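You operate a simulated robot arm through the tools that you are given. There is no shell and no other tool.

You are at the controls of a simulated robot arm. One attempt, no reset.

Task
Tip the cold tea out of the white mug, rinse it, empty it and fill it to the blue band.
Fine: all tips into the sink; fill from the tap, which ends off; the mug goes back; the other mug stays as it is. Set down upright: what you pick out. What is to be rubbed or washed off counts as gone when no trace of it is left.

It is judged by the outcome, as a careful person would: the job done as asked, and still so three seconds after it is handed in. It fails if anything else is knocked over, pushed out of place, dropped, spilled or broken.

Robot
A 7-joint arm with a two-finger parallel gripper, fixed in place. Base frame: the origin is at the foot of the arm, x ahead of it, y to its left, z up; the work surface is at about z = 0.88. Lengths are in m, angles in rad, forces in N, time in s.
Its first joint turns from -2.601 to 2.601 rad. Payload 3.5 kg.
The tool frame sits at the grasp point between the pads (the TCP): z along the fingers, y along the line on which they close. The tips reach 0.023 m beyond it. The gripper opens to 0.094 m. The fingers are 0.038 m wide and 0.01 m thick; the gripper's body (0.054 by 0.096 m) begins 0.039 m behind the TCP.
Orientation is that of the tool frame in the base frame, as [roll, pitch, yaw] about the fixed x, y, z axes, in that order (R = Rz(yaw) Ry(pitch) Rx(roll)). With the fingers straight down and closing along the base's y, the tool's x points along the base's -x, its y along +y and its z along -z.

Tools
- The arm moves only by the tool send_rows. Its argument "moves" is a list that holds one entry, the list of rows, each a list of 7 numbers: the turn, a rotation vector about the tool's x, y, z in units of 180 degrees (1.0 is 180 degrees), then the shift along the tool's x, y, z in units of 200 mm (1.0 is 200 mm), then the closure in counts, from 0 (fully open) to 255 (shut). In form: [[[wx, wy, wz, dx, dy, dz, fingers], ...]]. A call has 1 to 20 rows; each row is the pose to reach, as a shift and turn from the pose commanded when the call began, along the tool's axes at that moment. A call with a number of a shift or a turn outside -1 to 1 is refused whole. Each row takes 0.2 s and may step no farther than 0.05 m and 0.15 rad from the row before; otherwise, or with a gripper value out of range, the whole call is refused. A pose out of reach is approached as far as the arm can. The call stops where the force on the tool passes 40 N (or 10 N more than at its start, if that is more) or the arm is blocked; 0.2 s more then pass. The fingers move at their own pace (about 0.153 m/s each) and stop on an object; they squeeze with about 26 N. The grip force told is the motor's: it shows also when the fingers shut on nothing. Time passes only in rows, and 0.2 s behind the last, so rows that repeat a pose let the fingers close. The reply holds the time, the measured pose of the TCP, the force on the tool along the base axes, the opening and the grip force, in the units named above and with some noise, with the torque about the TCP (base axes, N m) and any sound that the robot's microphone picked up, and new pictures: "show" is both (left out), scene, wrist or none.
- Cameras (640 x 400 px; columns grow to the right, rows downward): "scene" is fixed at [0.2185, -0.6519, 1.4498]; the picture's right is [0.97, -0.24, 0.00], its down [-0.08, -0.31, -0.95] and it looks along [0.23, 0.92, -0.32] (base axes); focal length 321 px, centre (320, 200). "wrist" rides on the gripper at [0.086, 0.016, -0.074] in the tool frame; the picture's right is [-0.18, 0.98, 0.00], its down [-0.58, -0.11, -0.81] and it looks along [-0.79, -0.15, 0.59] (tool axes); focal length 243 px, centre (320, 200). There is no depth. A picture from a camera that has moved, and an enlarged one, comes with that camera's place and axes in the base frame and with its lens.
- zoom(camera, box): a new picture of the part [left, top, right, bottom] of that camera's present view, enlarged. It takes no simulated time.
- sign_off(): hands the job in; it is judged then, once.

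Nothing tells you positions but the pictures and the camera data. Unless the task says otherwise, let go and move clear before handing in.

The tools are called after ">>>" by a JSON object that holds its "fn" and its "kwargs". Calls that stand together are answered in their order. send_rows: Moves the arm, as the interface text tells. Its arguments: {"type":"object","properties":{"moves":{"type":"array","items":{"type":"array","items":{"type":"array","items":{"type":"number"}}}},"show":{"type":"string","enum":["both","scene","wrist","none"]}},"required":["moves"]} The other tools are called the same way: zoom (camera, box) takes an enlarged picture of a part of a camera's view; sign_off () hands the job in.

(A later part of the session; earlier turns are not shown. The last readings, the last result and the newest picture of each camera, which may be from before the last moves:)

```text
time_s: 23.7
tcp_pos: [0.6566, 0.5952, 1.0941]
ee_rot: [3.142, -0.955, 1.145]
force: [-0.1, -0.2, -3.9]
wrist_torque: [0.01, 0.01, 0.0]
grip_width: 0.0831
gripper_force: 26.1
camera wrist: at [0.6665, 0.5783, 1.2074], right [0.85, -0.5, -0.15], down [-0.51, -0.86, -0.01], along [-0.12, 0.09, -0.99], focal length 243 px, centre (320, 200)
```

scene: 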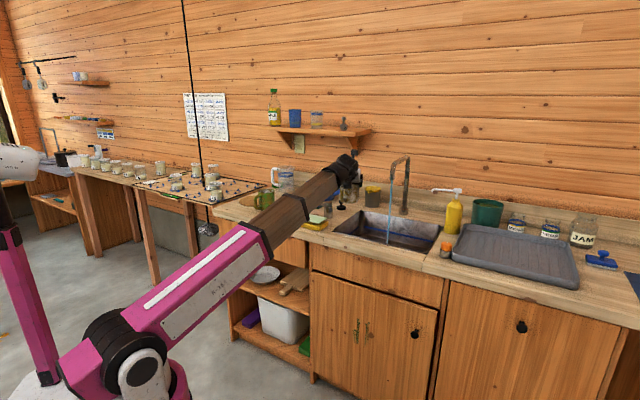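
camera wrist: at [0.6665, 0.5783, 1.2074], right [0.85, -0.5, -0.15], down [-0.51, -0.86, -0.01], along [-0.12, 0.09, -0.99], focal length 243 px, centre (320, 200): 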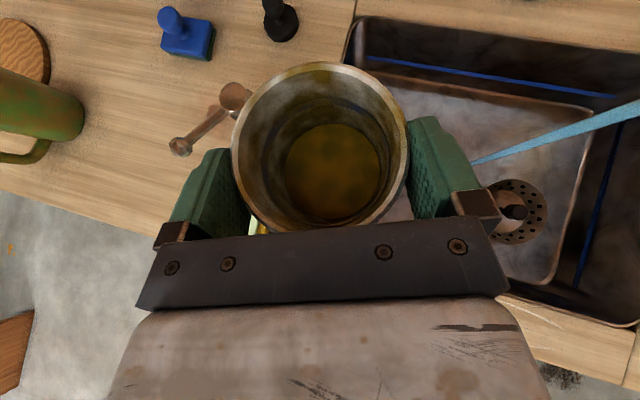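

The sink is now in full view: stream in the middle, drain to its right. I'm moving on to the front of the sink and squaring the tool to the counter.

>>> {"fn": "send_rows", "kwargs": {"moves": [[[-0.0187, 0, 0.0132, -0.046, 0.145, -0.041, 255], [-0.0374, 0, 0.0264, -0.092, 0.29, -0.082, 255], [-0.0561, 0, 0.0396, -0.138, 0.434, -0.123, 255], [-0.0748, 0, 0.0528, -0.184, 0.579, -0.164, 255], [-0.0935, 0, 0.066, -0.23, 0.724, -0.205, 255], [-0.0935, 0, 0.066, -0.23, 0.724, -0.205, 255]]], "show": "both"}}

>>> {"fn": "zoom", "kwargs": {"camera": "scene", "box": [320, 130, 450, 260]}}

```text
time_s: 25.1
tcp_pos: [0.7641, 0.4793, 1.0802]
ee_rot: [3.141, -0.957, 0.785]
force: [-0.1, 0.4, -3.7]
wrist_torque: [-0.02, 0.01, -0.02]
grip_width: 0.083
gripper_force: 26.1
camera wrist: at [0.7672, 0.4607, 1.1933], right [0.62, -0.77, -0.15], down [-0.78, -0.62, -0.01], along [-0.09, 0.12, -0.99], focal length 243 px, centre (320, 200)
```

scene: 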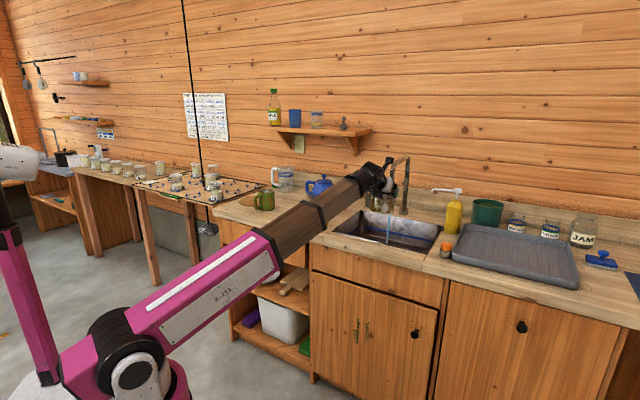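
wrist: 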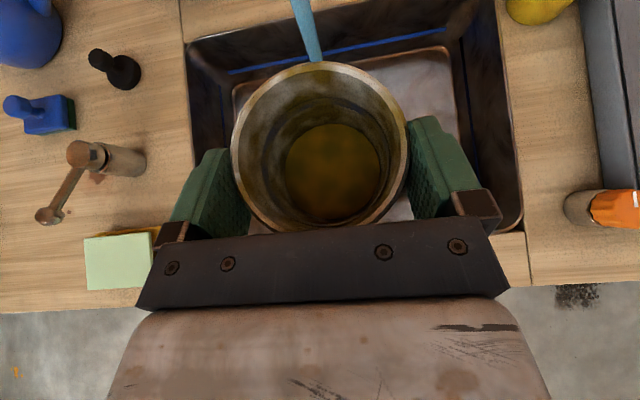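

```text
3.08 times, centred on (385, 195) of scene
camera zoom: at [0.2185, -0.6519, 1.4498], right [0.97, -0.24, 0.0], down [-0.08, -0.31, -0.95], along [0.23, 0.92, -0.32], focal length 987 px, centre (120, 215)
```

zoom: 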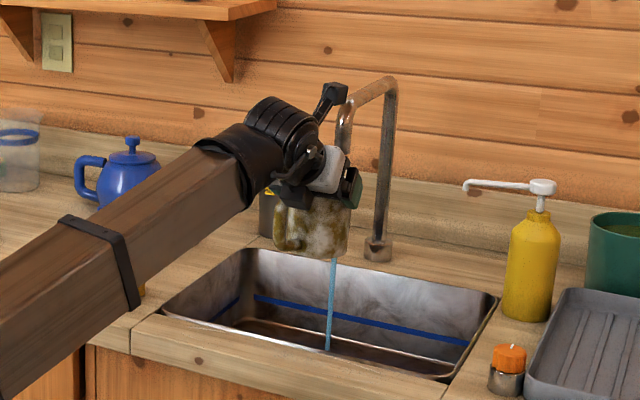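

The mug is over the front half of the sink, clear of the stream, and the stream position (0.831, 0.550) is confirmed. I'll start tilting the mug sideways to the left about the horizontal forward axis, first to about 45°.

>>> {"fn": "send_rows", "kwargs": {"moves": [[[-0.0206, 0, -0.0292, -0.02, 0, 0.014, 255], [-0.0412, 0, -0.0583, -0.04, 0, 0.028, 255], [-0.0618, 0, -0.0875, -0.06, 0, 0.042, 255], [-0.0824, 0, -0.1167, -0.08, 0, 0.057, 255], [-0.103, 0, -0.1459, -0.1, 0, 0.071, 255], [-0.1236, 0, -0.175, -0.123, 0, 0.087, 255], [-0.1442, 0, -0.2042, -0.123, 0, 0.087, 255]]], "show": "both"}}

>>> {"fn": "zoom", "kwargs": {"camera": "scene", "box": [320, 130, 450, 260]}}

```text
time_s: 26.7
tcp_pos: [0.7621, 0.4797, 1.0495]
ee_rot: [2.091, -0.614, 1.573]
force: [-0.7, -0.3, -3.7]
wrist_torque: [0.08, 0.09, 0.01]
grip_width: 0.0827
gripper_force: 26.6
camera wrist: at [0.707, 0.5207, 1.1412], right [0.49, -0.64, 0.59], down [-0.75, -0.65, -0.08], along [0.44, -0.4, -0.8], focal length 243 px, centre (320, 200)
```

scene: 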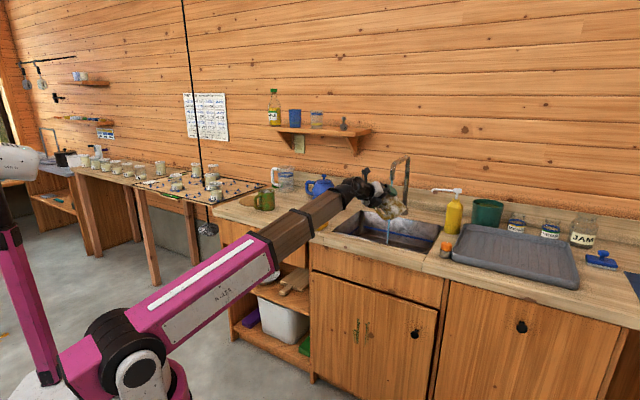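
wrist: 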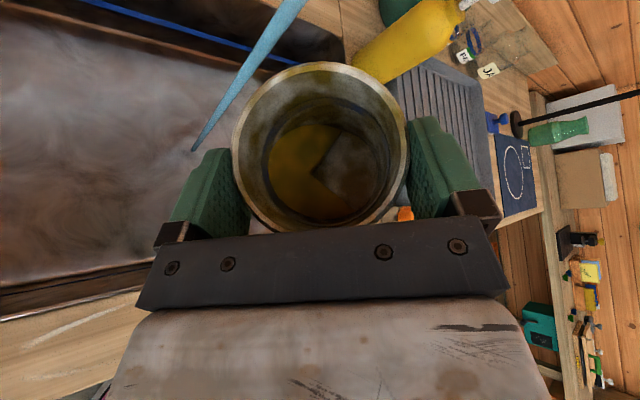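

```text
3.08 times, centred on (385, 195) of scene
camera zoom: at [0.2185, -0.6519, 1.4498], right [0.97, -0.24, 0.0], down [-0.08, -0.31, -0.95], along [0.23, 0.92, -0.32], focal length 987 px, centre (120, 215)
```

zoom: 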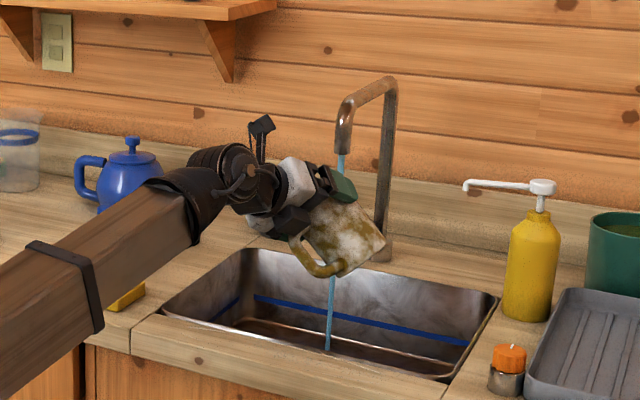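

The arm handles the tilt well and the tea is moving toward the lip. I'm continuing to about 125°.

>>> {"fn": "send_rows", "kwargs": {"moves": [[[-0.0214, 0, -0.0303, 0, 0, 0, 255], [-0.0428, 0, -0.0605, 0, 0, 0, 255], [-0.0641, 0, -0.0908, 0, 0, 0, 255], [-0.0855, 0, -0.121, 0, 0, 0, 255], [-0.1069, 0, -0.1513, 0, 0, 0, 255], [-0.1283, 0, -0.1815, 0, 0, 0, 255], [-0.1496, 0, -0.2118, 0, 0, 0, 255]]], "show": "both"}}

>>> {"fn": "zoom", "kwargs": {"camera": "scene", "box": [320, 130, 450, 260]}}

```text
time_s: 28.3
tcp_pos: [0.7618, 0.4795, 1.0501]
ee_rot: [1.552, 0.025, 1.741]
force: [-0.3, -0.2, -3.3]
wrist_torque: [0.11, 0.13, 0.0]
grip_width: 0.083
gripper_force: 26.2
camera wrist: at [0.675, 0.5526, 1.0622], right [0.01, -0.16, 0.99], down [-0.69, -0.71, -0.11], along [0.72, -0.68, -0.12], focal length 243 px, centre (320, 200)
```

scene: 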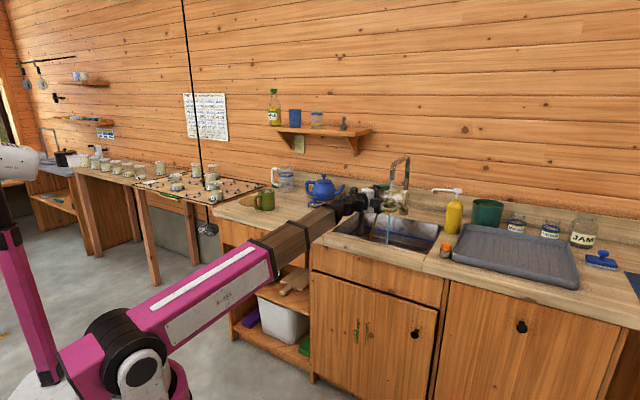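
wrist: 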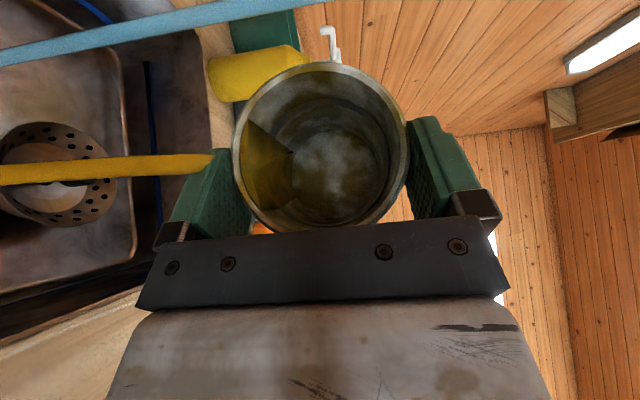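

```text
3.08 times, centred on (385, 195) of scene
camera zoom: at [0.2185, -0.6519, 1.4498], right [0.97, -0.24, 0.0], down [-0.08, -0.31, -0.95], along [0.23, 0.92, -0.32], focal length 987 px, centre (120, 215)
```

zoom: 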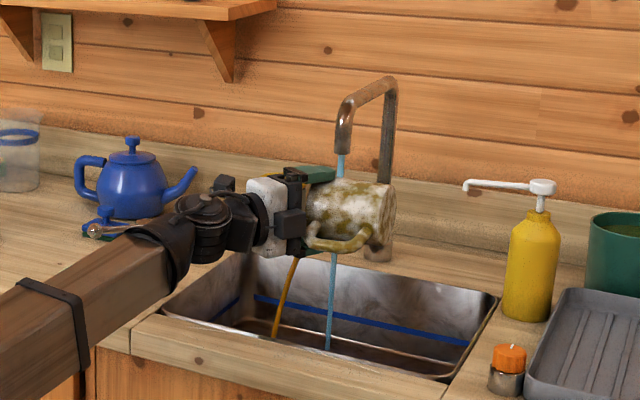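

The tea is pouring cleanly into the sink. I'm continuing the tilt and holding until it's empty.

>>> {"fn": "send_rows", "kwargs": {"moves": [[[-0.0214, 0, -0.0303, 0, 0, 0, 255], [-0.0428, 0, -0.0605, 0, 0, 0, 255], [-0.0641, 0, -0.0908, 0, 0, 0, 255], [-0.0855, 0, -0.121, 0, 0, 0, 255], [-0.1069, 0, -0.1513, 0, 0, 0, 255], [-0.1069, 0, -0.1513, 0, 0, 0, 255], [-0.1069, 0, -0.1513, 0, 0, 0, 255], [-0.1069, 0, -0.1513, 0, 0, 0, 255]]], "show": "both"}}

>>> {"fn": "zoom", "kwargs": {"camera": "scene", "box": [320, 130, 450, 260]}}

```text
time_s: 30.1
tcp_pos: [0.7539, 0.4889, 1.0737]
ee_rot: [1.232, 0.504, 1.646]
force: [-0.8, 1.0, -3.0]
wrist_torque: [0.07, 0.13, 0.01]
grip_width: 0.083
gripper_force: 25.8
out of reach, approached as far as the arm can: row 4, 5, 6, 7, 8
camera wrist: at [0.6735, 0.5544, 1.0231], right [-0.35, 0.26, 0.9], down [-0.67, -0.74, -0.04], along [0.65, -0.62, 0.43], focal length 243 px, centre (320, 200)
```

scene: 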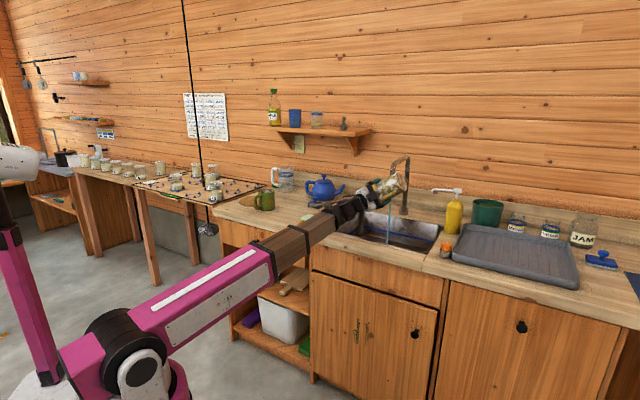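
wrist: 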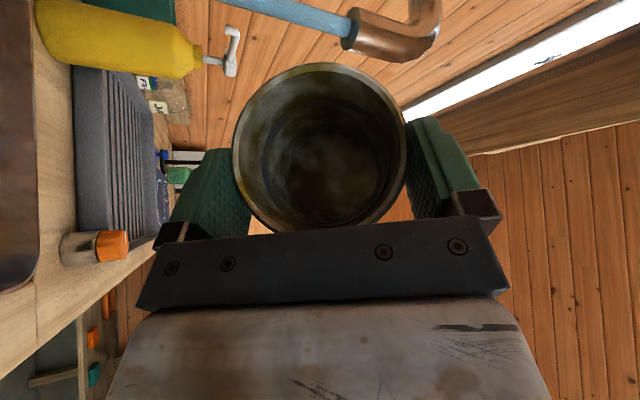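

```text
3.08 times, centred on (385, 195) of scene
camera zoom: at [0.2185, -0.6519, 1.4498], right [0.97, -0.24, 0.0], down [-0.08, -0.31, -0.95], along [0.23, 0.92, -0.32], focal length 987 px, centre (120, 215)
```

zoom: 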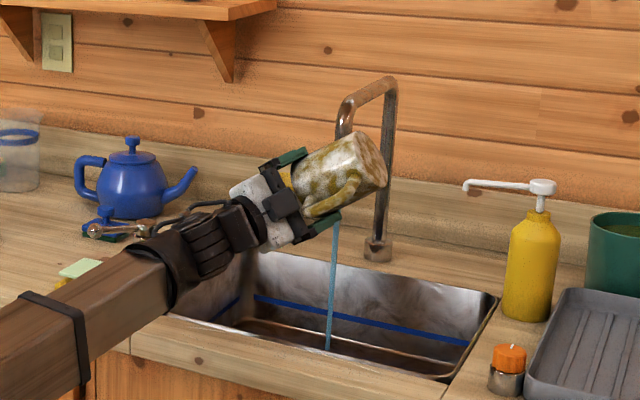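

The mug is empty of tea. I'm bringing it upright again before rinsing.

>>> {"fn": "send_rows", "kwargs": {"moves": [[[0.0246, 0.0019, 0.0354, 0.003, -0.025, 0, 255], [0.0493, 0.0039, 0.0707, 0.006, -0.05, 0, 255], [0.0739, 0.0058, 0.1061, 0.009, -0.075, 0.001, 255], [0.0985, 0.0078, 0.1414, 0.012, -0.1, 0.001, 255], [0.1231, 0.0097, 0.1768, 0.015, -0.12, 0.002, 255], [0.1478, 0.0116, 0.2121, 0.015, -0.136, 0.002, 255], [0.1724, 0.0136, 0.2475, 0.015, -0.136, 0.002, 255], [0.197, 0.0155, 0.2828, 0.015, -0.136, 0.002, 255], [0.2216, 0.0174, 0.3182, 0.015, -0.136, 0.002, 255], [0.2463, 0.0194, 0.3535, 0.015, -0.136, 0.002, 255], [0.2709, 0.0213, 0.3889, 0.015, -0.136, 0.002, 255], [0.2955, 0.0233, 0.4242, 0.015, -0.136, 0.002, 255], [0.3201, 0.0252, 0.4596, 0.015, -0.136, 0.002, 255], [0.3448, 0.0271, 0.4949, 0.015, -0.136, 0.002, 255], [0.3694, 0.0291, 0.5303, 0.015, -0.136, 0.002, 255], [0.394, 0.031, 0.5656, 0.015, -0.136, 0.002, 255]]], "show": "both"}}

```text
time_s: 33.5
tcp_pos: [0.7644, 0.4815, 1.0499]
ee_rot: [3.114, -1.005, 0.872]
force: [0.8, 0.0, -2.7]
wrist_torque: [-0.05, 0.02, 0.02]
grip_width: 0.0829
gripper_force: 26.1
out of reach, approached as far as the arm can: row 1
camera wrist: at [0.7655, 0.4591, 1.1631], right [0.67, -0.72, -0.14], down [-0.74, -0.67, -0.06], along [-0.05, 0.14, -0.99], focal length 243 px, centre (320, 200)
```

scene: 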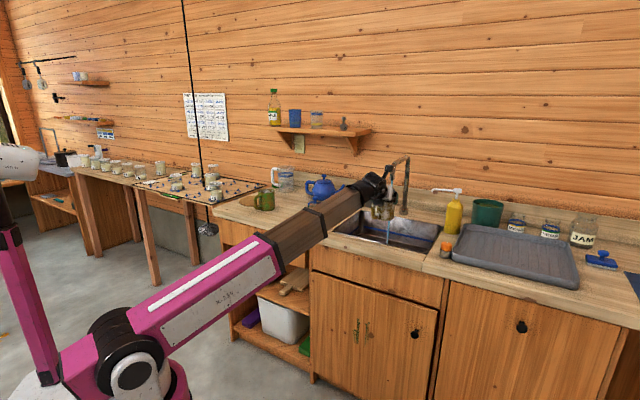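
wrist: 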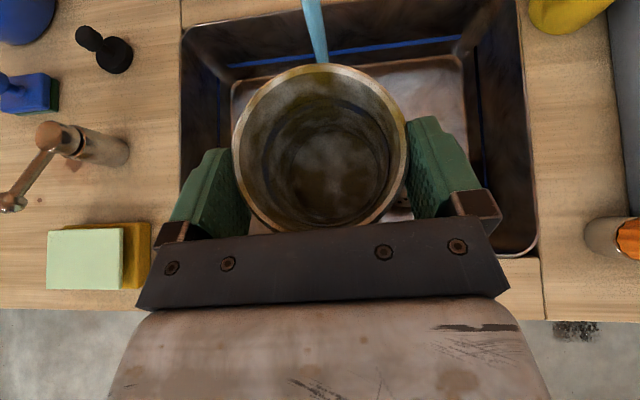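

The mug is upright and empty, apart from a trace of film. I'm moving it under the running stream for the rinse, staying below the spout.

>>> {"fn": "send_rows", "kwargs": {"moves": [[[0.0044, -0.0077, 0, -0.05, 0.01, 0.107, 255], [0.0088, -0.0153, 0, -0.1, 0.025, 0.214, 255], [0.0088, -0.0153, 0, -0.15, 0.036, 0.321, 255], [0.0088, -0.0153, 0, -0.2, 0.048, 0.43, 255], [0.0088, -0.0153, 0, -0.252, 0.06, 0.535, 255]]], "show": "both"}}

>>> {"fn": "zoom", "kwargs": {"camera": "scene", "box": [320, 130, 450, 260]}}

```text
time_s: 34.7
tcp_pos: [0.8174, 0.5204, 0.9507]
ee_rot: [3.139, -0.955, 0.874]
force: [0.8, 0.5, -3.1]
wrist_torque: [0.01, 0.0, -0.02]
grip_width: 0.083
gripper_force: 26.3
camera wrist: at [0.8226, 0.5014, 1.0639], right [0.68, -0.71, -0.15], down [-0.72, -0.69, -0.01], along [-0.1, 0.11, -0.99], focal length 243 px, centre (320, 200)
```

scene: 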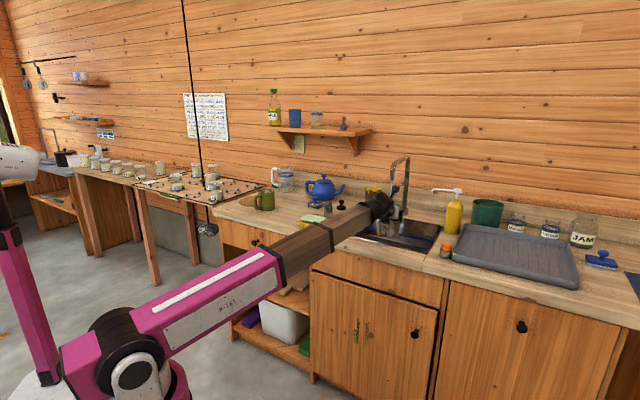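
wrist: 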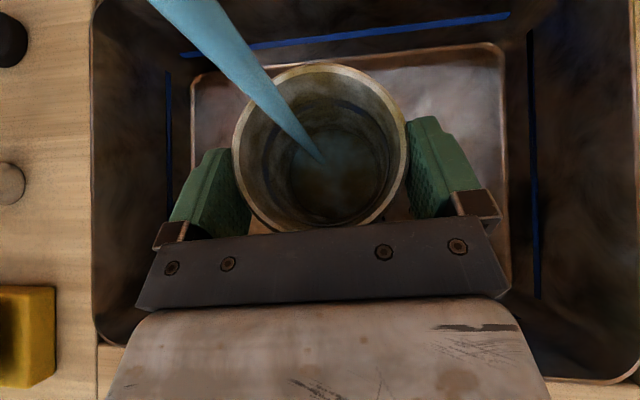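

```text
3.08 times, centred on (385, 195) of scene
camera zoom: at [0.2185, -0.6519, 1.4498], right [0.97, -0.24, 0.0], down [-0.08, -0.31, -0.95], along [0.23, 0.92, -0.32], focal length 987 px, centre (120, 215)
```

zoom: 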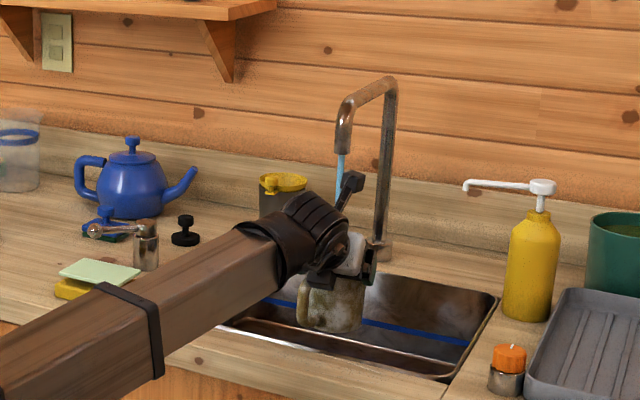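

The stream lands inside the mug and is already rinsing it. I'll hold here for a second and watch the level.

>>> {"fn": "send_rows", "kwargs": {"moves": [[[0, 0, 0, 0, 0, 0, 255], [0, 0, 0, 0, 0, 0, 255], [0, 0, 0, 0, 0, 0, 255], [0, 0, 0, 0, 0, 0, 255], [0, 0, 0, 0, 0, 0, 255]]], "show": "wrist"}}

>>> {"fn": "zoom", "kwargs": {"camera": "wrist", "box": [220, 50, 430, 240]}}

```text
time_s: 35.9
tcp_pos: [0.8164, 0.5197, 0.9508]
ee_rot: [3.141, -0.956, 0.874]
force: [-0.4, 0.0, -3.9]
wrist_torque: [-0.02, 0.0, 0.02]
grip_width: 0.0828
gripper_force: 26.0
camera wrist: at [0.8224, 0.5012, 1.0642], right [0.68, -0.71, -0.15], down [-0.72, -0.69, -0.01], along [-0.1, 0.11, -0.99], focal length 243 px, centre (320, 200)
```

wrist: 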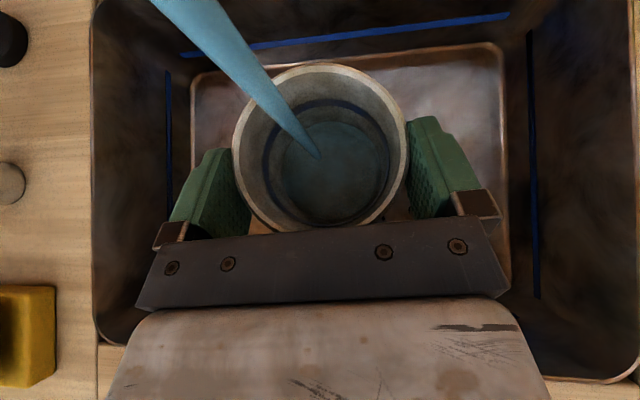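

```text
2.11 times, centred on (325, 145) of wrist
camera zoom: at [0.8224, 0.5012, 1.0642], right [0.68, -0.71, -0.15], down [-0.72, -0.69, -0.01], along [-0.1, 0.11, -0.99], focal length 511 px, centre (310, 316)
```

zoom: 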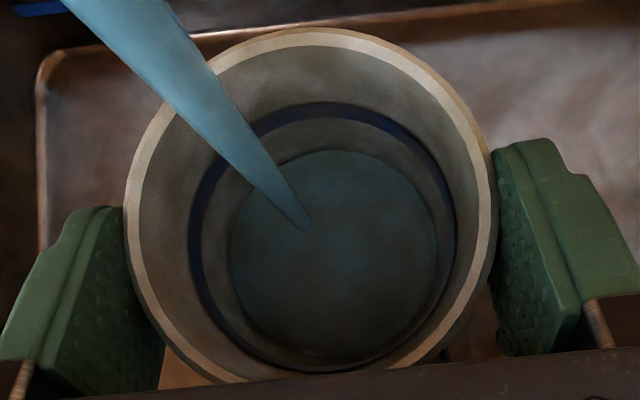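

The stains wash off as the water runs, and the inside is clean. I'll let it fill about another second to swirl, then back out along the same path to tip it.

>>> {"fn": "send_rows", "kwargs": {"moves": [[[0, 0, 0, 0, 0, 0, 255], [0, 0, 0, 0, 0, 0, 255], [0, 0, 0, 0.044, -0.015, -0.109, 255], [0, 0, 0, 0.089, -0.029, -0.218, 255], [-0.0077, 0, 0.0054, 0.133, -0.044, -0.327, 255], [-0.0154, 0, 0.0109, 0.177, -0.059, -0.436, 255], [-0.0231, 0, 0.0163, 0.2215, -0.0735, -0.545, 255], [-0.0231, 0, 0.0163, 0.2215, -0.0735, -0.545, 255]]], "show": "both"}}

>>> {"fn": "zoom", "kwargs": {"camera": "wrist", "box": [220, 50, 430, 240]}}

>>> {"fn": "zoom", "kwargs": {"camera": "scene", "box": [320, 130, 450, 260]}}

```text
time_s: 37.7
tcp_pos: [0.7649, 0.4797, 1.0511]
ee_rot: [3.14, -0.954, 0.785]
force: [0.0, 0.0, -4.6]
wrist_torque: [-0.05, 0.04, 0.01]
grip_width: 0.0827
gripper_force: 25.9
camera wrist: at [0.7684, 0.4608, 1.1638], right [0.62, -0.77, -0.15], down [-0.78, -0.62, -0.01], along [-0.09, 0.12, -0.99], focal length 243 px, centre (320, 200)
```

scene: 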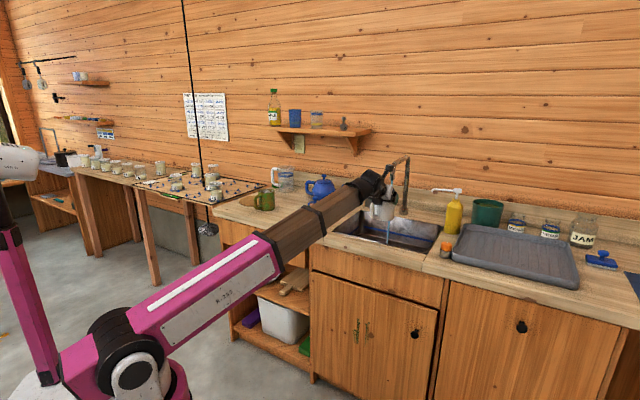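
wrist: 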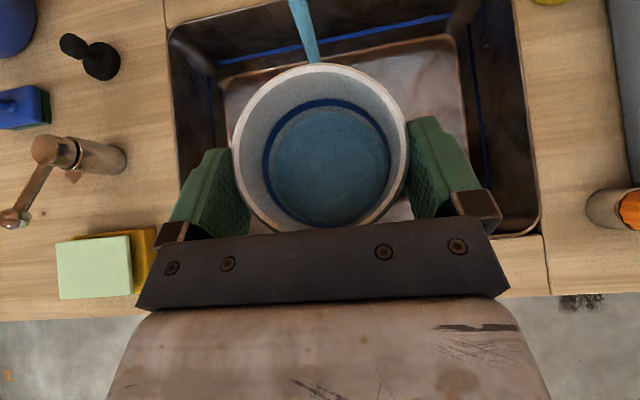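

```text
2.11 times, centred on (325, 145) of wrist
camera zoom: at [0.7684, 0.4608, 1.1638], right [0.62, -0.77, -0.15], down [-0.78, -0.62, -0.01], along [-0.09, 0.12, -0.99], focal length 511 px, centre (310, 316)
```

zoom: 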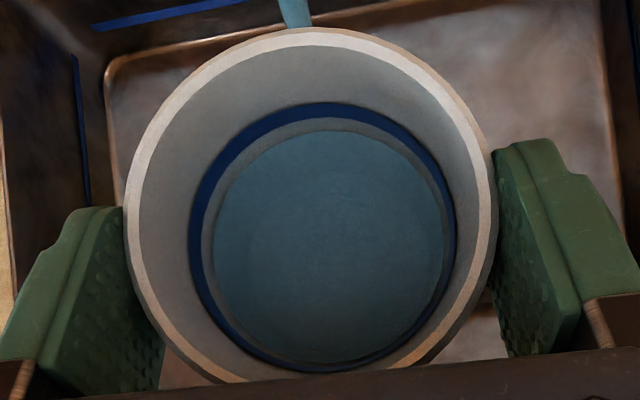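

```text
3.08 times, centred on (385, 195) of scene
camera zoom: at [0.2185, -0.6519, 1.4498], right [0.97, -0.24, 0.0], down [-0.08, -0.31, -0.95], along [0.23, 0.92, -0.32], focal length 987 px, centre (120, 215)
```

zoom: 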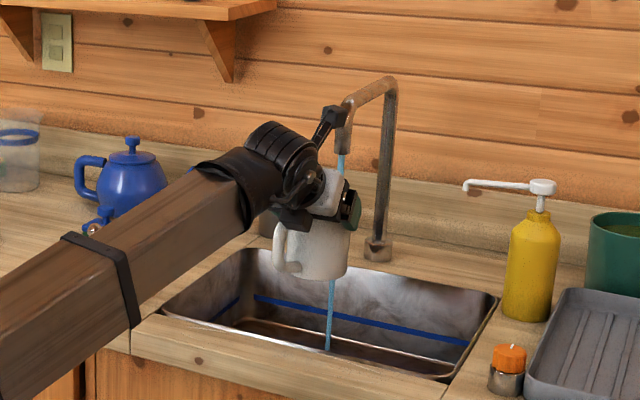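

The mug is now white throughout, with rinse water just under the band. I'm tipping it out into the sink the same way.

>>> {"fn": "send_rows", "kwargs": {"moves": [[[-0.0241, 0, -0.034, 0, 0, 0, 255], [-0.0481, 0, -0.0681, 0, 0, 0, 255], [-0.0722, 0, -0.1021, 0, 0, 0, 255], [-0.0963, 0, -0.1362, 0, 0, 0, 255], [-0.1203, 0, -0.1702, 0, 0, 0, 255], [-0.1444, 0, -0.2043, 0, 0, 0, 255], [-0.1684, 0, -0.2383, 0, 0, 0, 255], [-0.1925, 0, -0.2724, 0, 0, 0, 255], [-0.2166, 0, -0.3064, 0, 0, 0, 255], [-0.2406, 0, -0.3404, 0, 0, 0, 255], [-0.2647, 0, -0.3745, 0, 0, 0, 255], [-0.2888, 0, -0.4085, 0, 0, 0, 255], [-0.3128, 0, -0.4426, 0, 0, 0, 255], [-0.3369, 0, -0.4766, 0, 0, 0, 255], [-0.3609, 0, -0.5107, 0, 0, 0, 255], [-0.385, 0, -0.5447, 0, 0, 0, 255], [-0.385, 0, -0.5447, 0, 0, 0, 255], [-0.385, 0, -0.5447, 0, 0, 0, 255]]], "show": "both"}}

>>> {"fn": "zoom", "kwargs": {"camera": "scene", "box": [320, 130, 450, 260]}}

```text
time_s: 41.5
tcp_pos: [0.7593, 0.485, 1.0663]
ee_rot: [1.278, 0.433, 1.67]
force: [-0.7, -0.4, -2.4]
wrist_torque: [0.09, 0.07, -0.02]
grip_width: 0.0828
gripper_force: 26.2
out of reach, approached as far as the arm can: row 16, 17, 18
camera wrist: at [0.6761, 0.5533, 1.0241], right [-0.3, 0.2, 0.93], down [-0.67, -0.74, -0.06], along [0.68, -0.64, 0.36], focal length 243 px, centre (320, 200)
```

scene: 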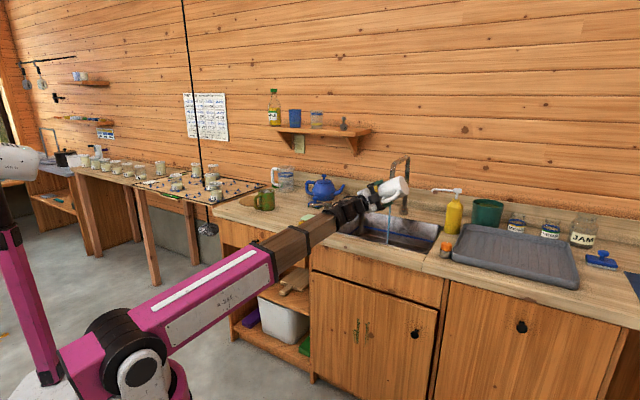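
wrist: 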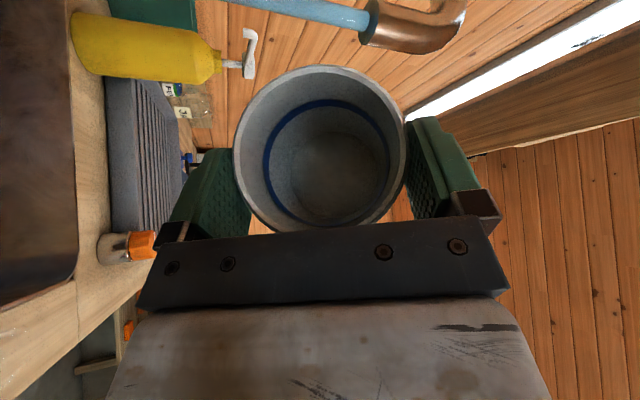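

```text
3.08 times, centred on (385, 195) of scene
camera zoom: at [0.2185, -0.6519, 1.4498], right [0.97, -0.24, 0.0], down [-0.08, -0.31, -0.95], along [0.23, 0.92, -0.32], focal length 987 px, centre (120, 215)
```

zoom: 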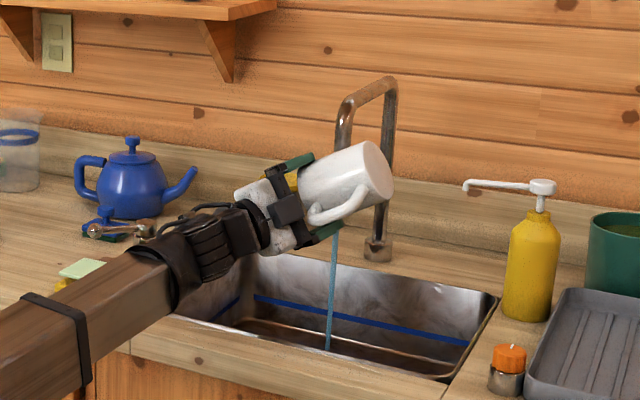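

The rinse water is out. I'll check the inside for any remaining trace.

>>> {"fn": "zoom", "kwargs": {"camera": "wrist", "box": [220, 50, 430, 240]}}

```text
2.11 times, centred on (325, 145) of wrist
camera zoom: at [0.6761, 0.5533, 1.0241], right [-0.3, 0.2, 0.93], down [-0.67, -0.74, -0.06], along [0.68, -0.64, 0.36], focal length 511 px, centre (310, 316)
```

zoom: 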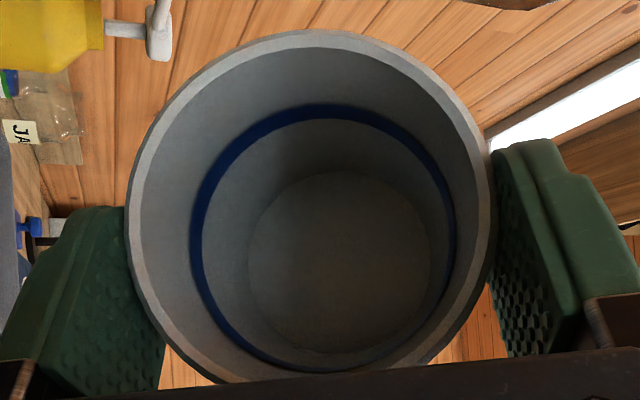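

The inside is clean and dry with the blue band clear. I'm bringing it upright again.

>>> {"fn": "send_rows", "kwargs": {"moves": [[[0.0255, 0.0014, 0.0362, 0.003, -0.02, -0.001, 255], [0.0511, 0.0029, 0.0723, 0.006, -0.04, -0.002, 255], [0.0766, 0.0043, 0.1085, 0.009, -0.06, -0.003, 255], [0.1021, 0.0057, 0.1447, 0.014, -0.086, -0.004, 255], [0.1277, 0.0071, 0.1809, 0.014, -0.086, -0.004, 255], [0.1532, 0.0086, 0.217, 0.014, -0.086, -0.004, 255], [0.1787, 0.01, 0.2532, 0.014, -0.086, -0.004, 255], [0.2043, 0.0114, 0.2894, 0.014, -0.086, -0.004, 255], [0.2298, 0.0128, 0.3256, 0.014, -0.086, -0.004, 255], [0.2553, 0.0143, 0.3617, 0.014, -0.086, -0.004, 255], [0.2809, 0.0157, 0.3979, 0.014, -0.086, -0.004, 255], [0.3064, 0.0171, 0.4341, 0.014, -0.086, -0.004, 255], [0.3319, 0.0185, 0.4703, 0.014, -0.086, -0.004, 255], [0.3575, 0.02, 0.5064, 0.014, -0.086, -0.004, 255], [0.383, 0.0214, 0.5426, 0.014, -0.086, -0.004, 255], [0.383, 0.0214, 0.5426, 0.014, -0.086, -0.004, 255]]], "show": "wrist"}}

```text
time_s: 44.9
tcp_pos: [0.7648, 0.4818, 1.05]
ee_rot: [3.126, -0.984, 0.842]
force: [0.1, 0.1, -2.2]
wrist_torque: [-0.05, 0.04, 0.03]
grip_width: 0.0829
gripper_force: 25.7
camera wrist: at [0.7658, 0.4611, 1.1632], right [0.66, -0.74, -0.15], down [-0.75, -0.66, -0.04], along [-0.07, 0.13, -0.99], focal length 243 px, centre (320, 200)
```

wrist: 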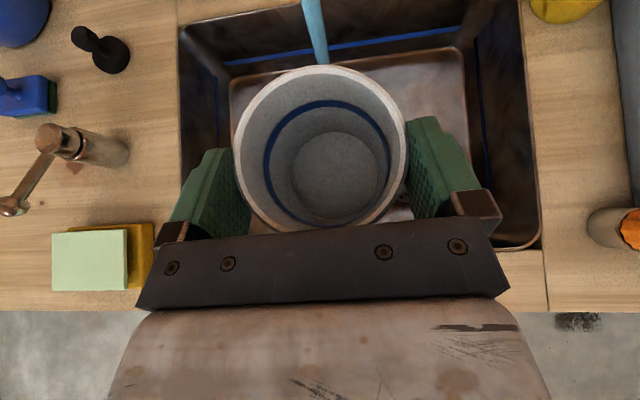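

It's empty and upright. The flow is roughly 85 ml/s, and the first fill (about 1.9 s in the stream) stopped just short of the band. I'm going back under the stream for the final fill and will stop partway to read the level.

>>> {"fn": "send_rows", "kwargs": {"moves": [[[0.0025, -0.0045, 0, -0.047, 0.012, 0.107, 255], [0.005, -0.0089, 0, -0.095, 0.026, 0.214, 255], [0.005, -0.0089, 0, -0.142, 0.039, 0.321, 255], [0.005, -0.0089, 0, -0.19, 0.052, 0.428, 255], [0.005, -0.0089, 0, -0.238, 0.0655, 0.5355, 255], [0.005, -0.0089, 0, -0.238, 0.0655, 0.5355, 255], [0.005, -0.0089, 0, -0.238, 0.0655, 0.5355, 255], [0.005, -0.0089, 0, -0.238, 0.0655, 0.5355, 255], [0.005, -0.0089, 0, -0.238, 0.0655, 0.5355, 255], [0.005, -0.0089, 0, -0.238, 0.0655, 0.5355, 255]]], "show": "wrist"}}

>>> {"fn": "zoom", "kwargs": {"camera": "wrist", "box": [220, 50, 430, 240]}}

```text
time_s: 47.1
tcp_pos: [0.8164, 0.5184, 0.9509]
ee_rot: [3.138, -0.955, 0.846]
force: [-0.1, 0.3, -3.7]
wrist_torque: [-0.05, 0.01, 0.0]
grip_width: 0.0826
gripper_force: 25.7
camera wrist: at [0.8209, 0.5001, 1.0648], right [0.66, -0.73, -0.15], down [-0.74, -0.67, -0.01], along [-0.09, 0.12, -0.99], focal length 243 px, centre (320, 200)
```

wrist: 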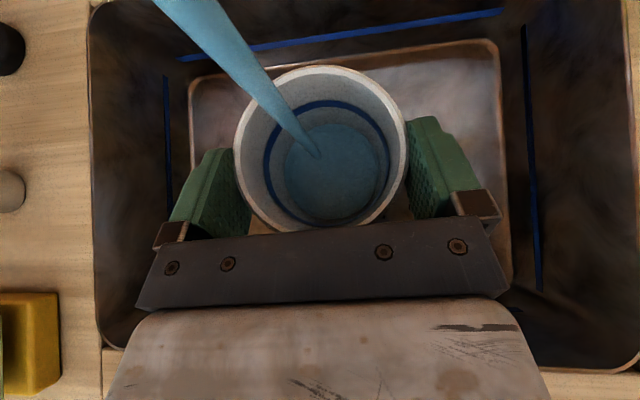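

```text
2.11 times, centred on (325, 145) of wrist
camera zoom: at [0.8209, 0.5001, 1.0648], right [0.66, -0.73, -0.15], down [-0.74, -0.67, -0.01], along [-0.09, 0.12, -0.99], focal length 511 px, centre (310, 316)
```

zoom: 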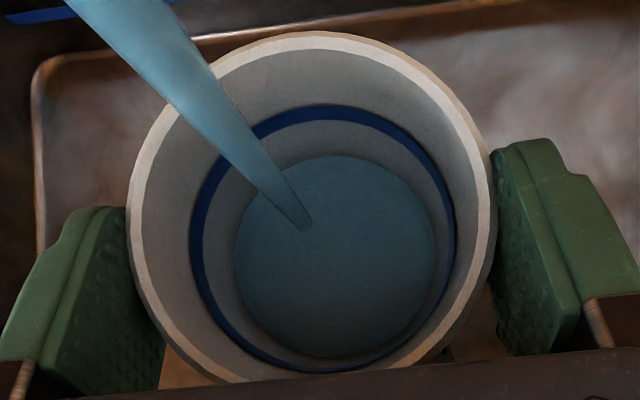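

The level reads about 25 mm above the floor, with the band centre about 59 mm up. I'm holding for another second, then reading again.

>>> {"fn": "send_rows", "kwargs": {"moves": [[[0, 0, 0, 0, 0, 0, 255], [0, 0, 0, 0, 0, 0, 255], [0, 0, 0, 0, 0, 0, 255], [0, 0, 0, 0, 0, 0, 255]]], "show": "wrist"}}

>>> {"fn": "zoom", "kwargs": {"camera": "wrist", "box": [220, 50, 430, 240]}}

```text
time_s: 48.1
tcp_pos: [0.8165, 0.5191, 0.9516]
ee_rot: [3.14, -0.954, 0.846]
force: [0.1, -0.6, -4.4]
wrist_torque: [-0.06, 0.01, -0.01]
grip_width: 0.0825
gripper_force: 26.3
camera wrist: at [0.8209, 0.5001, 1.0647], right [0.66, -0.73, -0.15], down [-0.74, -0.67, -0.01], along [-0.09, 0.12, -0.99], focal length 243 px, centre (320, 200)
```

wrist: 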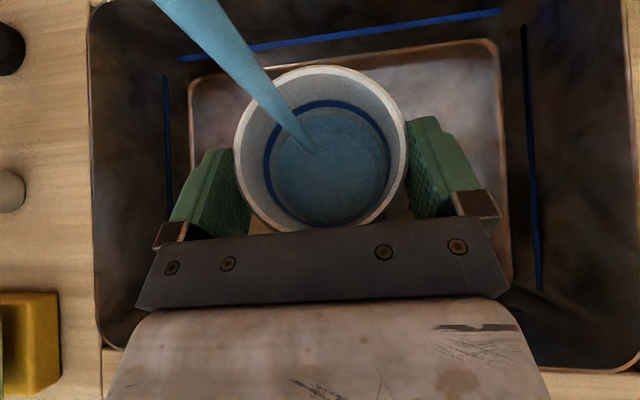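

```text
2.11 times, centred on (325, 145) of wrist
camera zoom: at [0.8209, 0.5001, 1.0647], right [0.66, -0.73, -0.15], down [-0.74, -0.67, -0.01], along [-0.09, 0.12, -0.99], focal length 511 px, centre (310, 316)
```

zoom: 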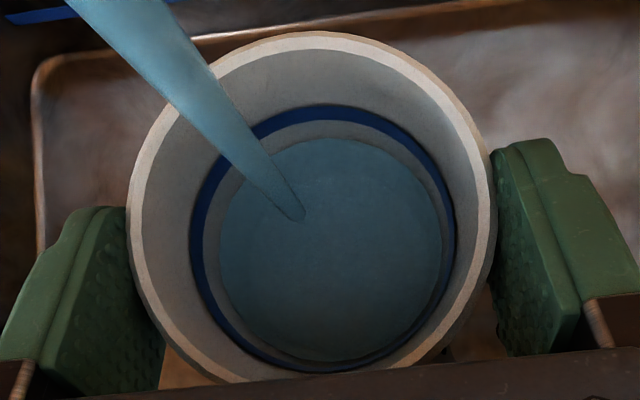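

It's rising about 18 mm/s with about 14 mm to go to the band's lower edge. A short hold, then another reading.

>>> {"fn": "send_rows", "kwargs": {"moves": [[[0, 0, 0, 0, 0, 0, 255], [0, 0, 0, 0, 0, 0, 255]]], "show": "wrist"}}

>>> {"fn": "zoom", "kwargs": {"camera": "wrist", "box": [220, 50, 430, 240]}}

```text
time_s: 48.7
tcp_pos: [0.8154, 0.5175, 0.9514]
ee_rot: [-3.142, -0.955, 0.845]
force: [-0.1, 1.2, -4.3]
wrist_torque: [-0.01, 0.01, -0.02]
grip_width: 0.0828
gripper_force: 26.5
camera wrist: at [0.8209, 0.5001, 1.0647], right [0.66, -0.73, -0.15], down [-0.74, -0.67, -0.01], along [-0.09, 0.12, -0.99], focal length 243 px, centre (320, 200)
```

wrist: 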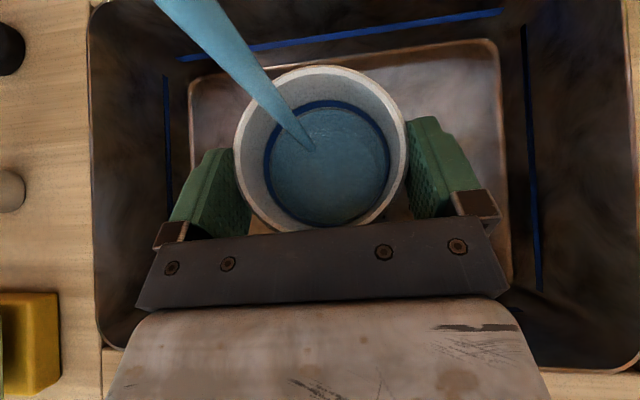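

```text
2.11 times, centred on (325, 145) of wrist
camera zoom: at [0.8209, 0.5001, 1.0647], right [0.66, -0.73, -0.15], down [-0.74, -0.67, -0.01], along [-0.09, 0.12, -0.99], focal length 511 px, centre (310, 316)
```

zoom: 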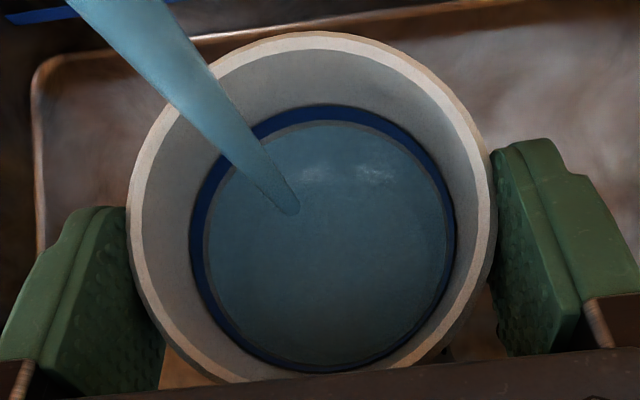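

The water is right at the band's lower edge. I'm withdrawing from the stream now; the exit should carry it up into the middle of the band.

>>> {"fn": "send_rows", "kwargs": {"moves": [[[0, 0, 0, -0.058, 0, -0.082, 255], [0, 0, 0, -0.092, 0, -0.303, 255], [0, 0, 0, -0.027, 0, -0.471, 255], [0, 0, 0, 0.136, 0, -0.586, 255], [0, 0, 0, 0.136, 0, -0.586, 255]]], "show": "both"}}

>>> {"fn": "zoom", "kwargs": {"camera": "wrist", "box": [220, 50, 430, 240]}}

>>> {"fn": "zoom", "kwargs": {"camera": "scene", "box": [320, 130, 450, 260]}}

```text
time_s: 49.9
tcp_pos: [0.7637, 0.458, 1.0419]
ee_rot: [3.14, -0.956, 0.843]
force: [0.2, 0.1, -5.0]
wrist_torque: [-0.01, 0.02, 0.07]
grip_width: 0.083
gripper_force: 26.3
camera wrist: at [0.7683, 0.4394, 1.1551], right [0.66, -0.73, -0.15], down [-0.74, -0.67, -0.01], along [-0.09, 0.12, -0.99], focal length 243 px, centre (320, 200)
```

scene: 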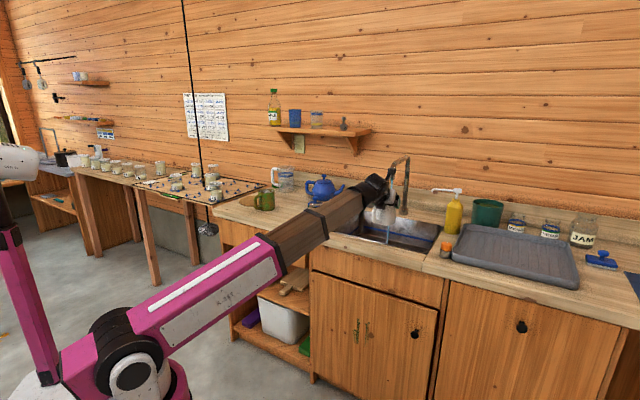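
wrist: 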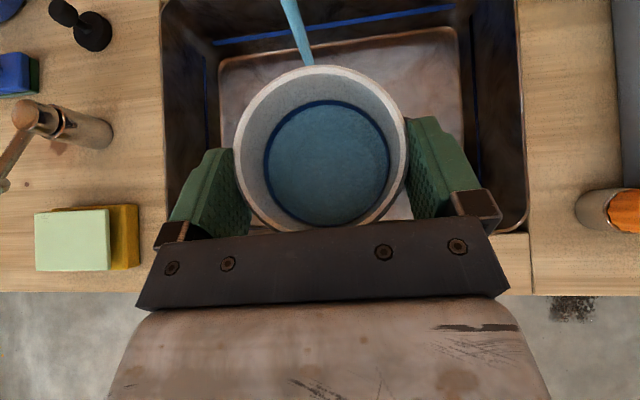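

```text
2.11 times, centred on (325, 145) of wrist
camera zoom: at [0.7683, 0.4394, 1.1551], right [0.66, -0.73, -0.15], down [-0.74, -0.67, -0.01], along [-0.09, 0.12, -0.99], focal length 511 px, centre (310, 316)
```

zoom: 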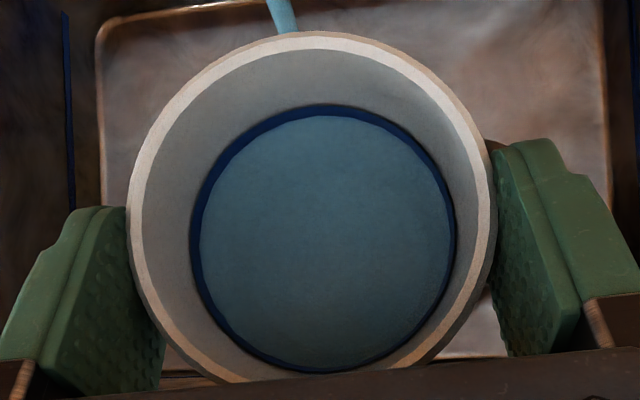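

```text
3.08 times, centred on (385, 195) of scene
camera zoom: at [0.2185, -0.6519, 1.4498], right [0.97, -0.24, 0.0], down [-0.08, -0.31, -0.95], along [0.23, 0.92, -0.32], focal length 987 px, centre (120, 215)
```

zoom: 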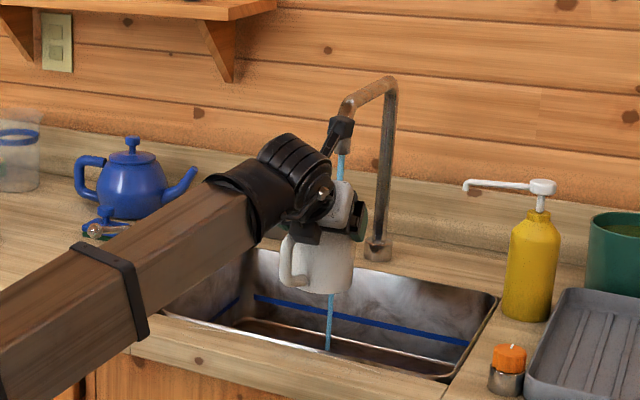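

The waterline sits in the middle of the blue band. I'm carrying the mug back level: rise, turn the tool back to its grasp heading, then translate over the counter.

>>> {"fn": "send_rows", "kwargs": {"moves": [[[0.0131, 0, -0.0093, 0.048, 0, -0.034, 255], [0.0262, 0, -0.0185, 0.096, 0, -0.067, 255], [0.0392, 0, -0.0278, 0.143, 0, -0.101, 255], [0.0523, 0, -0.037, 0.191, 0, -0.135, 255], [0.0654, 0, -0.0463, 0.239, 0, -0.168, 255], [0.0785, 0, -0.0555, 0.286, 0, -0.202, 255]]], "show": "wrist"}}

```text
time_s: 51.3
tcp_pos: [0.7634, 0.4589, 1.1125]
ee_rot: [3.137, -0.954, 1.149]
force: [-0.3, 0.6, -4.5]
wrist_torque: [-0.05, -0.03, 0.01]
grip_width: 0.0829
gripper_force: 25.9
camera wrist: at [0.7742, 0.4425, 1.2249], right [0.85, -0.5, -0.15], down [-0.51, -0.86, -0.01], along [-0.12, 0.08, -0.99], focal length 243 px, centre (320, 200)
```

wrist: 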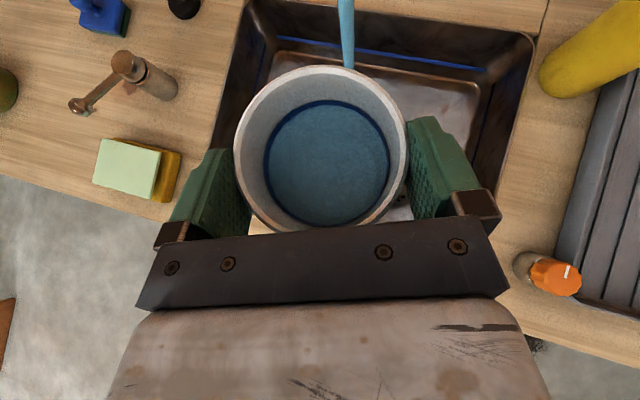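

It's level and steady, so now the translation back.

>>> {"fn": "send_rows", "kwargs": {"moves": [[[0, 0, 0, 0.03, -0.11, 0.039, 255], [0, 0, 0, 0.072, -0.262, 0.094, 255], [0, 0, 0, 0.115, -0.42, 0.15, 255], [0, 0, 0, 0.158, -0.578, 0.207, 255], [0, 0, 0, 0.202, -0.736, 0.263, 255]]], "show": "none"}}

>>> {"fn": "send_rows", "kwargs": {"moves": [[[0, 0, 0, 0.04, -0.147, 0.053, 255], [0, 0, 0, 0.081, -0.294, 0.105, 255], [0, 0, 0, 0.121, -0.442, 0.158, 255], [0, 0, 0, 0.162, -0.589, 0.21, 255], [0, 0, 0, 0.202, -0.736, 0.263, 255]]], "show": "none"}}

>>> {"fn": "send_rows", "kwargs": {"moves": [[[0, 0, 0, 0.04, -0.147, 0.053, 255], [0, 0, 0, 0.081, -0.294, 0.105, 255], [0, 0, 0, 0.121, -0.442, 0.158, 255], [0, 0, 0, 0.162, -0.589, 0.21, 255], [0, 0, 0, 0.19, -0.69, 0.247, 255], [0, 0, 0, 0.202, -0.736, 0.263, 255]]], "show": "both"}}

```text
time_s: 52.5
tcp_pos: [0.6568, 0.5786, 1.1143]
ee_rot: [3.138, -0.954, 1.149]
force: [0.0, 0.0, -5.5]
wrist_torque: [-0.04, 0.0, -0.03]
grip_width: 0.083
gripper_force: 26.8
```

```text
time_s: 53.7
tcp_pos: [0.5489, 0.7016, 1.1172]
ee_rot: [3.139, -0.955, 1.146]
force: [0.9, 0.1, -4.9]
wrist_torque: [-0.03, 0.02, -0.01]
grip_width: 0.0828
gripper_force: 25.9
```

```text
time_s: 55.1
tcp_pos: [0.4428, 0.823, 1.1187]
ee_rot: [3.139, -0.954, 1.15]
force: [0.1, 0.9, -5.0]
wrist_torque: [-0.04, -0.01, -0.04]
grip_width: 0.0828
gripper_force: 26.8
camera wrist: at [0.453, 0.8059, 1.2314], right [0.85, -0.5, -0.15], down [-0.51, -0.86, -0.01], along [-0.12, 0.08, -0.99], focal length 243 px, centre (320, 200)
```

scene: 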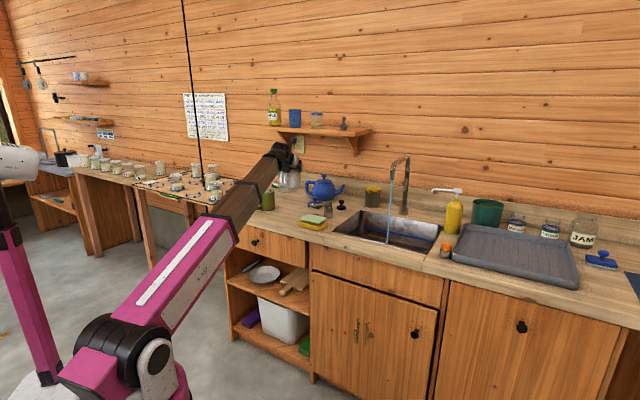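
wrist: 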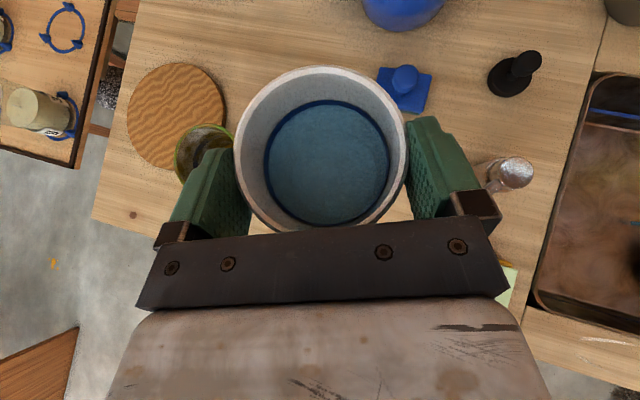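

I'm back over the original spot at the same pose as the lift. I'm lowering gently.

>>> {"fn": "send_rows", "kwargs": {"moves": [[[0, 0, 0, -0.122, 0.001, 0.084, 255], [0, 0, 0, -0.244, 0.002, 0.168, 255], [0, 0, 0, -0.366, 0.003, 0.253, 255], [0, 0, 0, -0.464, 0.004, 0.32, 255], [0, 0, 0, -0.54, 0.004, 0.373, 255], [0, 0, 0, -0.587, 0.004, 0.405, 255], [0, 0, 0, -0.597, 0.004, 0.412, 255], [0, 0, 0, -0.605, 0.004, 0.418, 255]]], "show": "both"}}

```text
time_s: 56.9
tcp_pos: [0.4428, 0.8198, 0.9744]
ee_rot: [3.138, -0.958, 1.149]
force: [-0.6, 0.6, 16.3]
wrist_torque: [-0.28, -0.09, 0.07]
grip_width: 0.0826
gripper_force: 26.1
camera wrist: at [0.4529, 0.8035, 1.0863], right [0.85, -0.5, -0.15], down [-0.51, -0.86, -0.01], along [-0.12, 0.09, -0.99], focal length 243 px, centre (320, 200)
```

scene: 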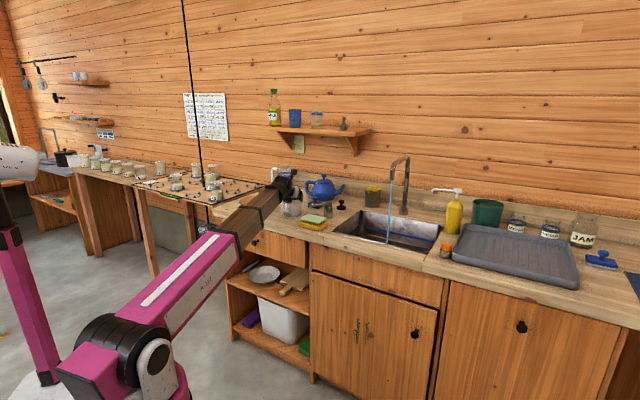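
wrist: 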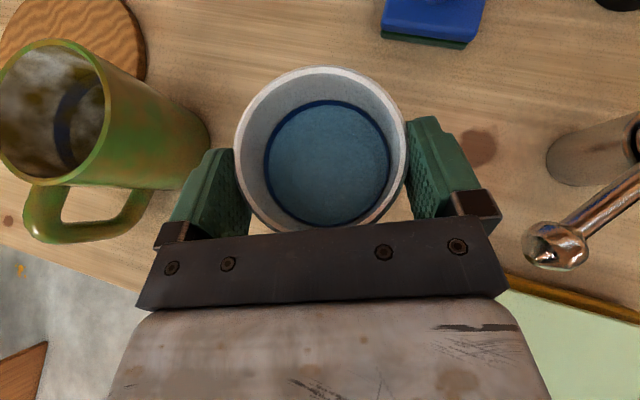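

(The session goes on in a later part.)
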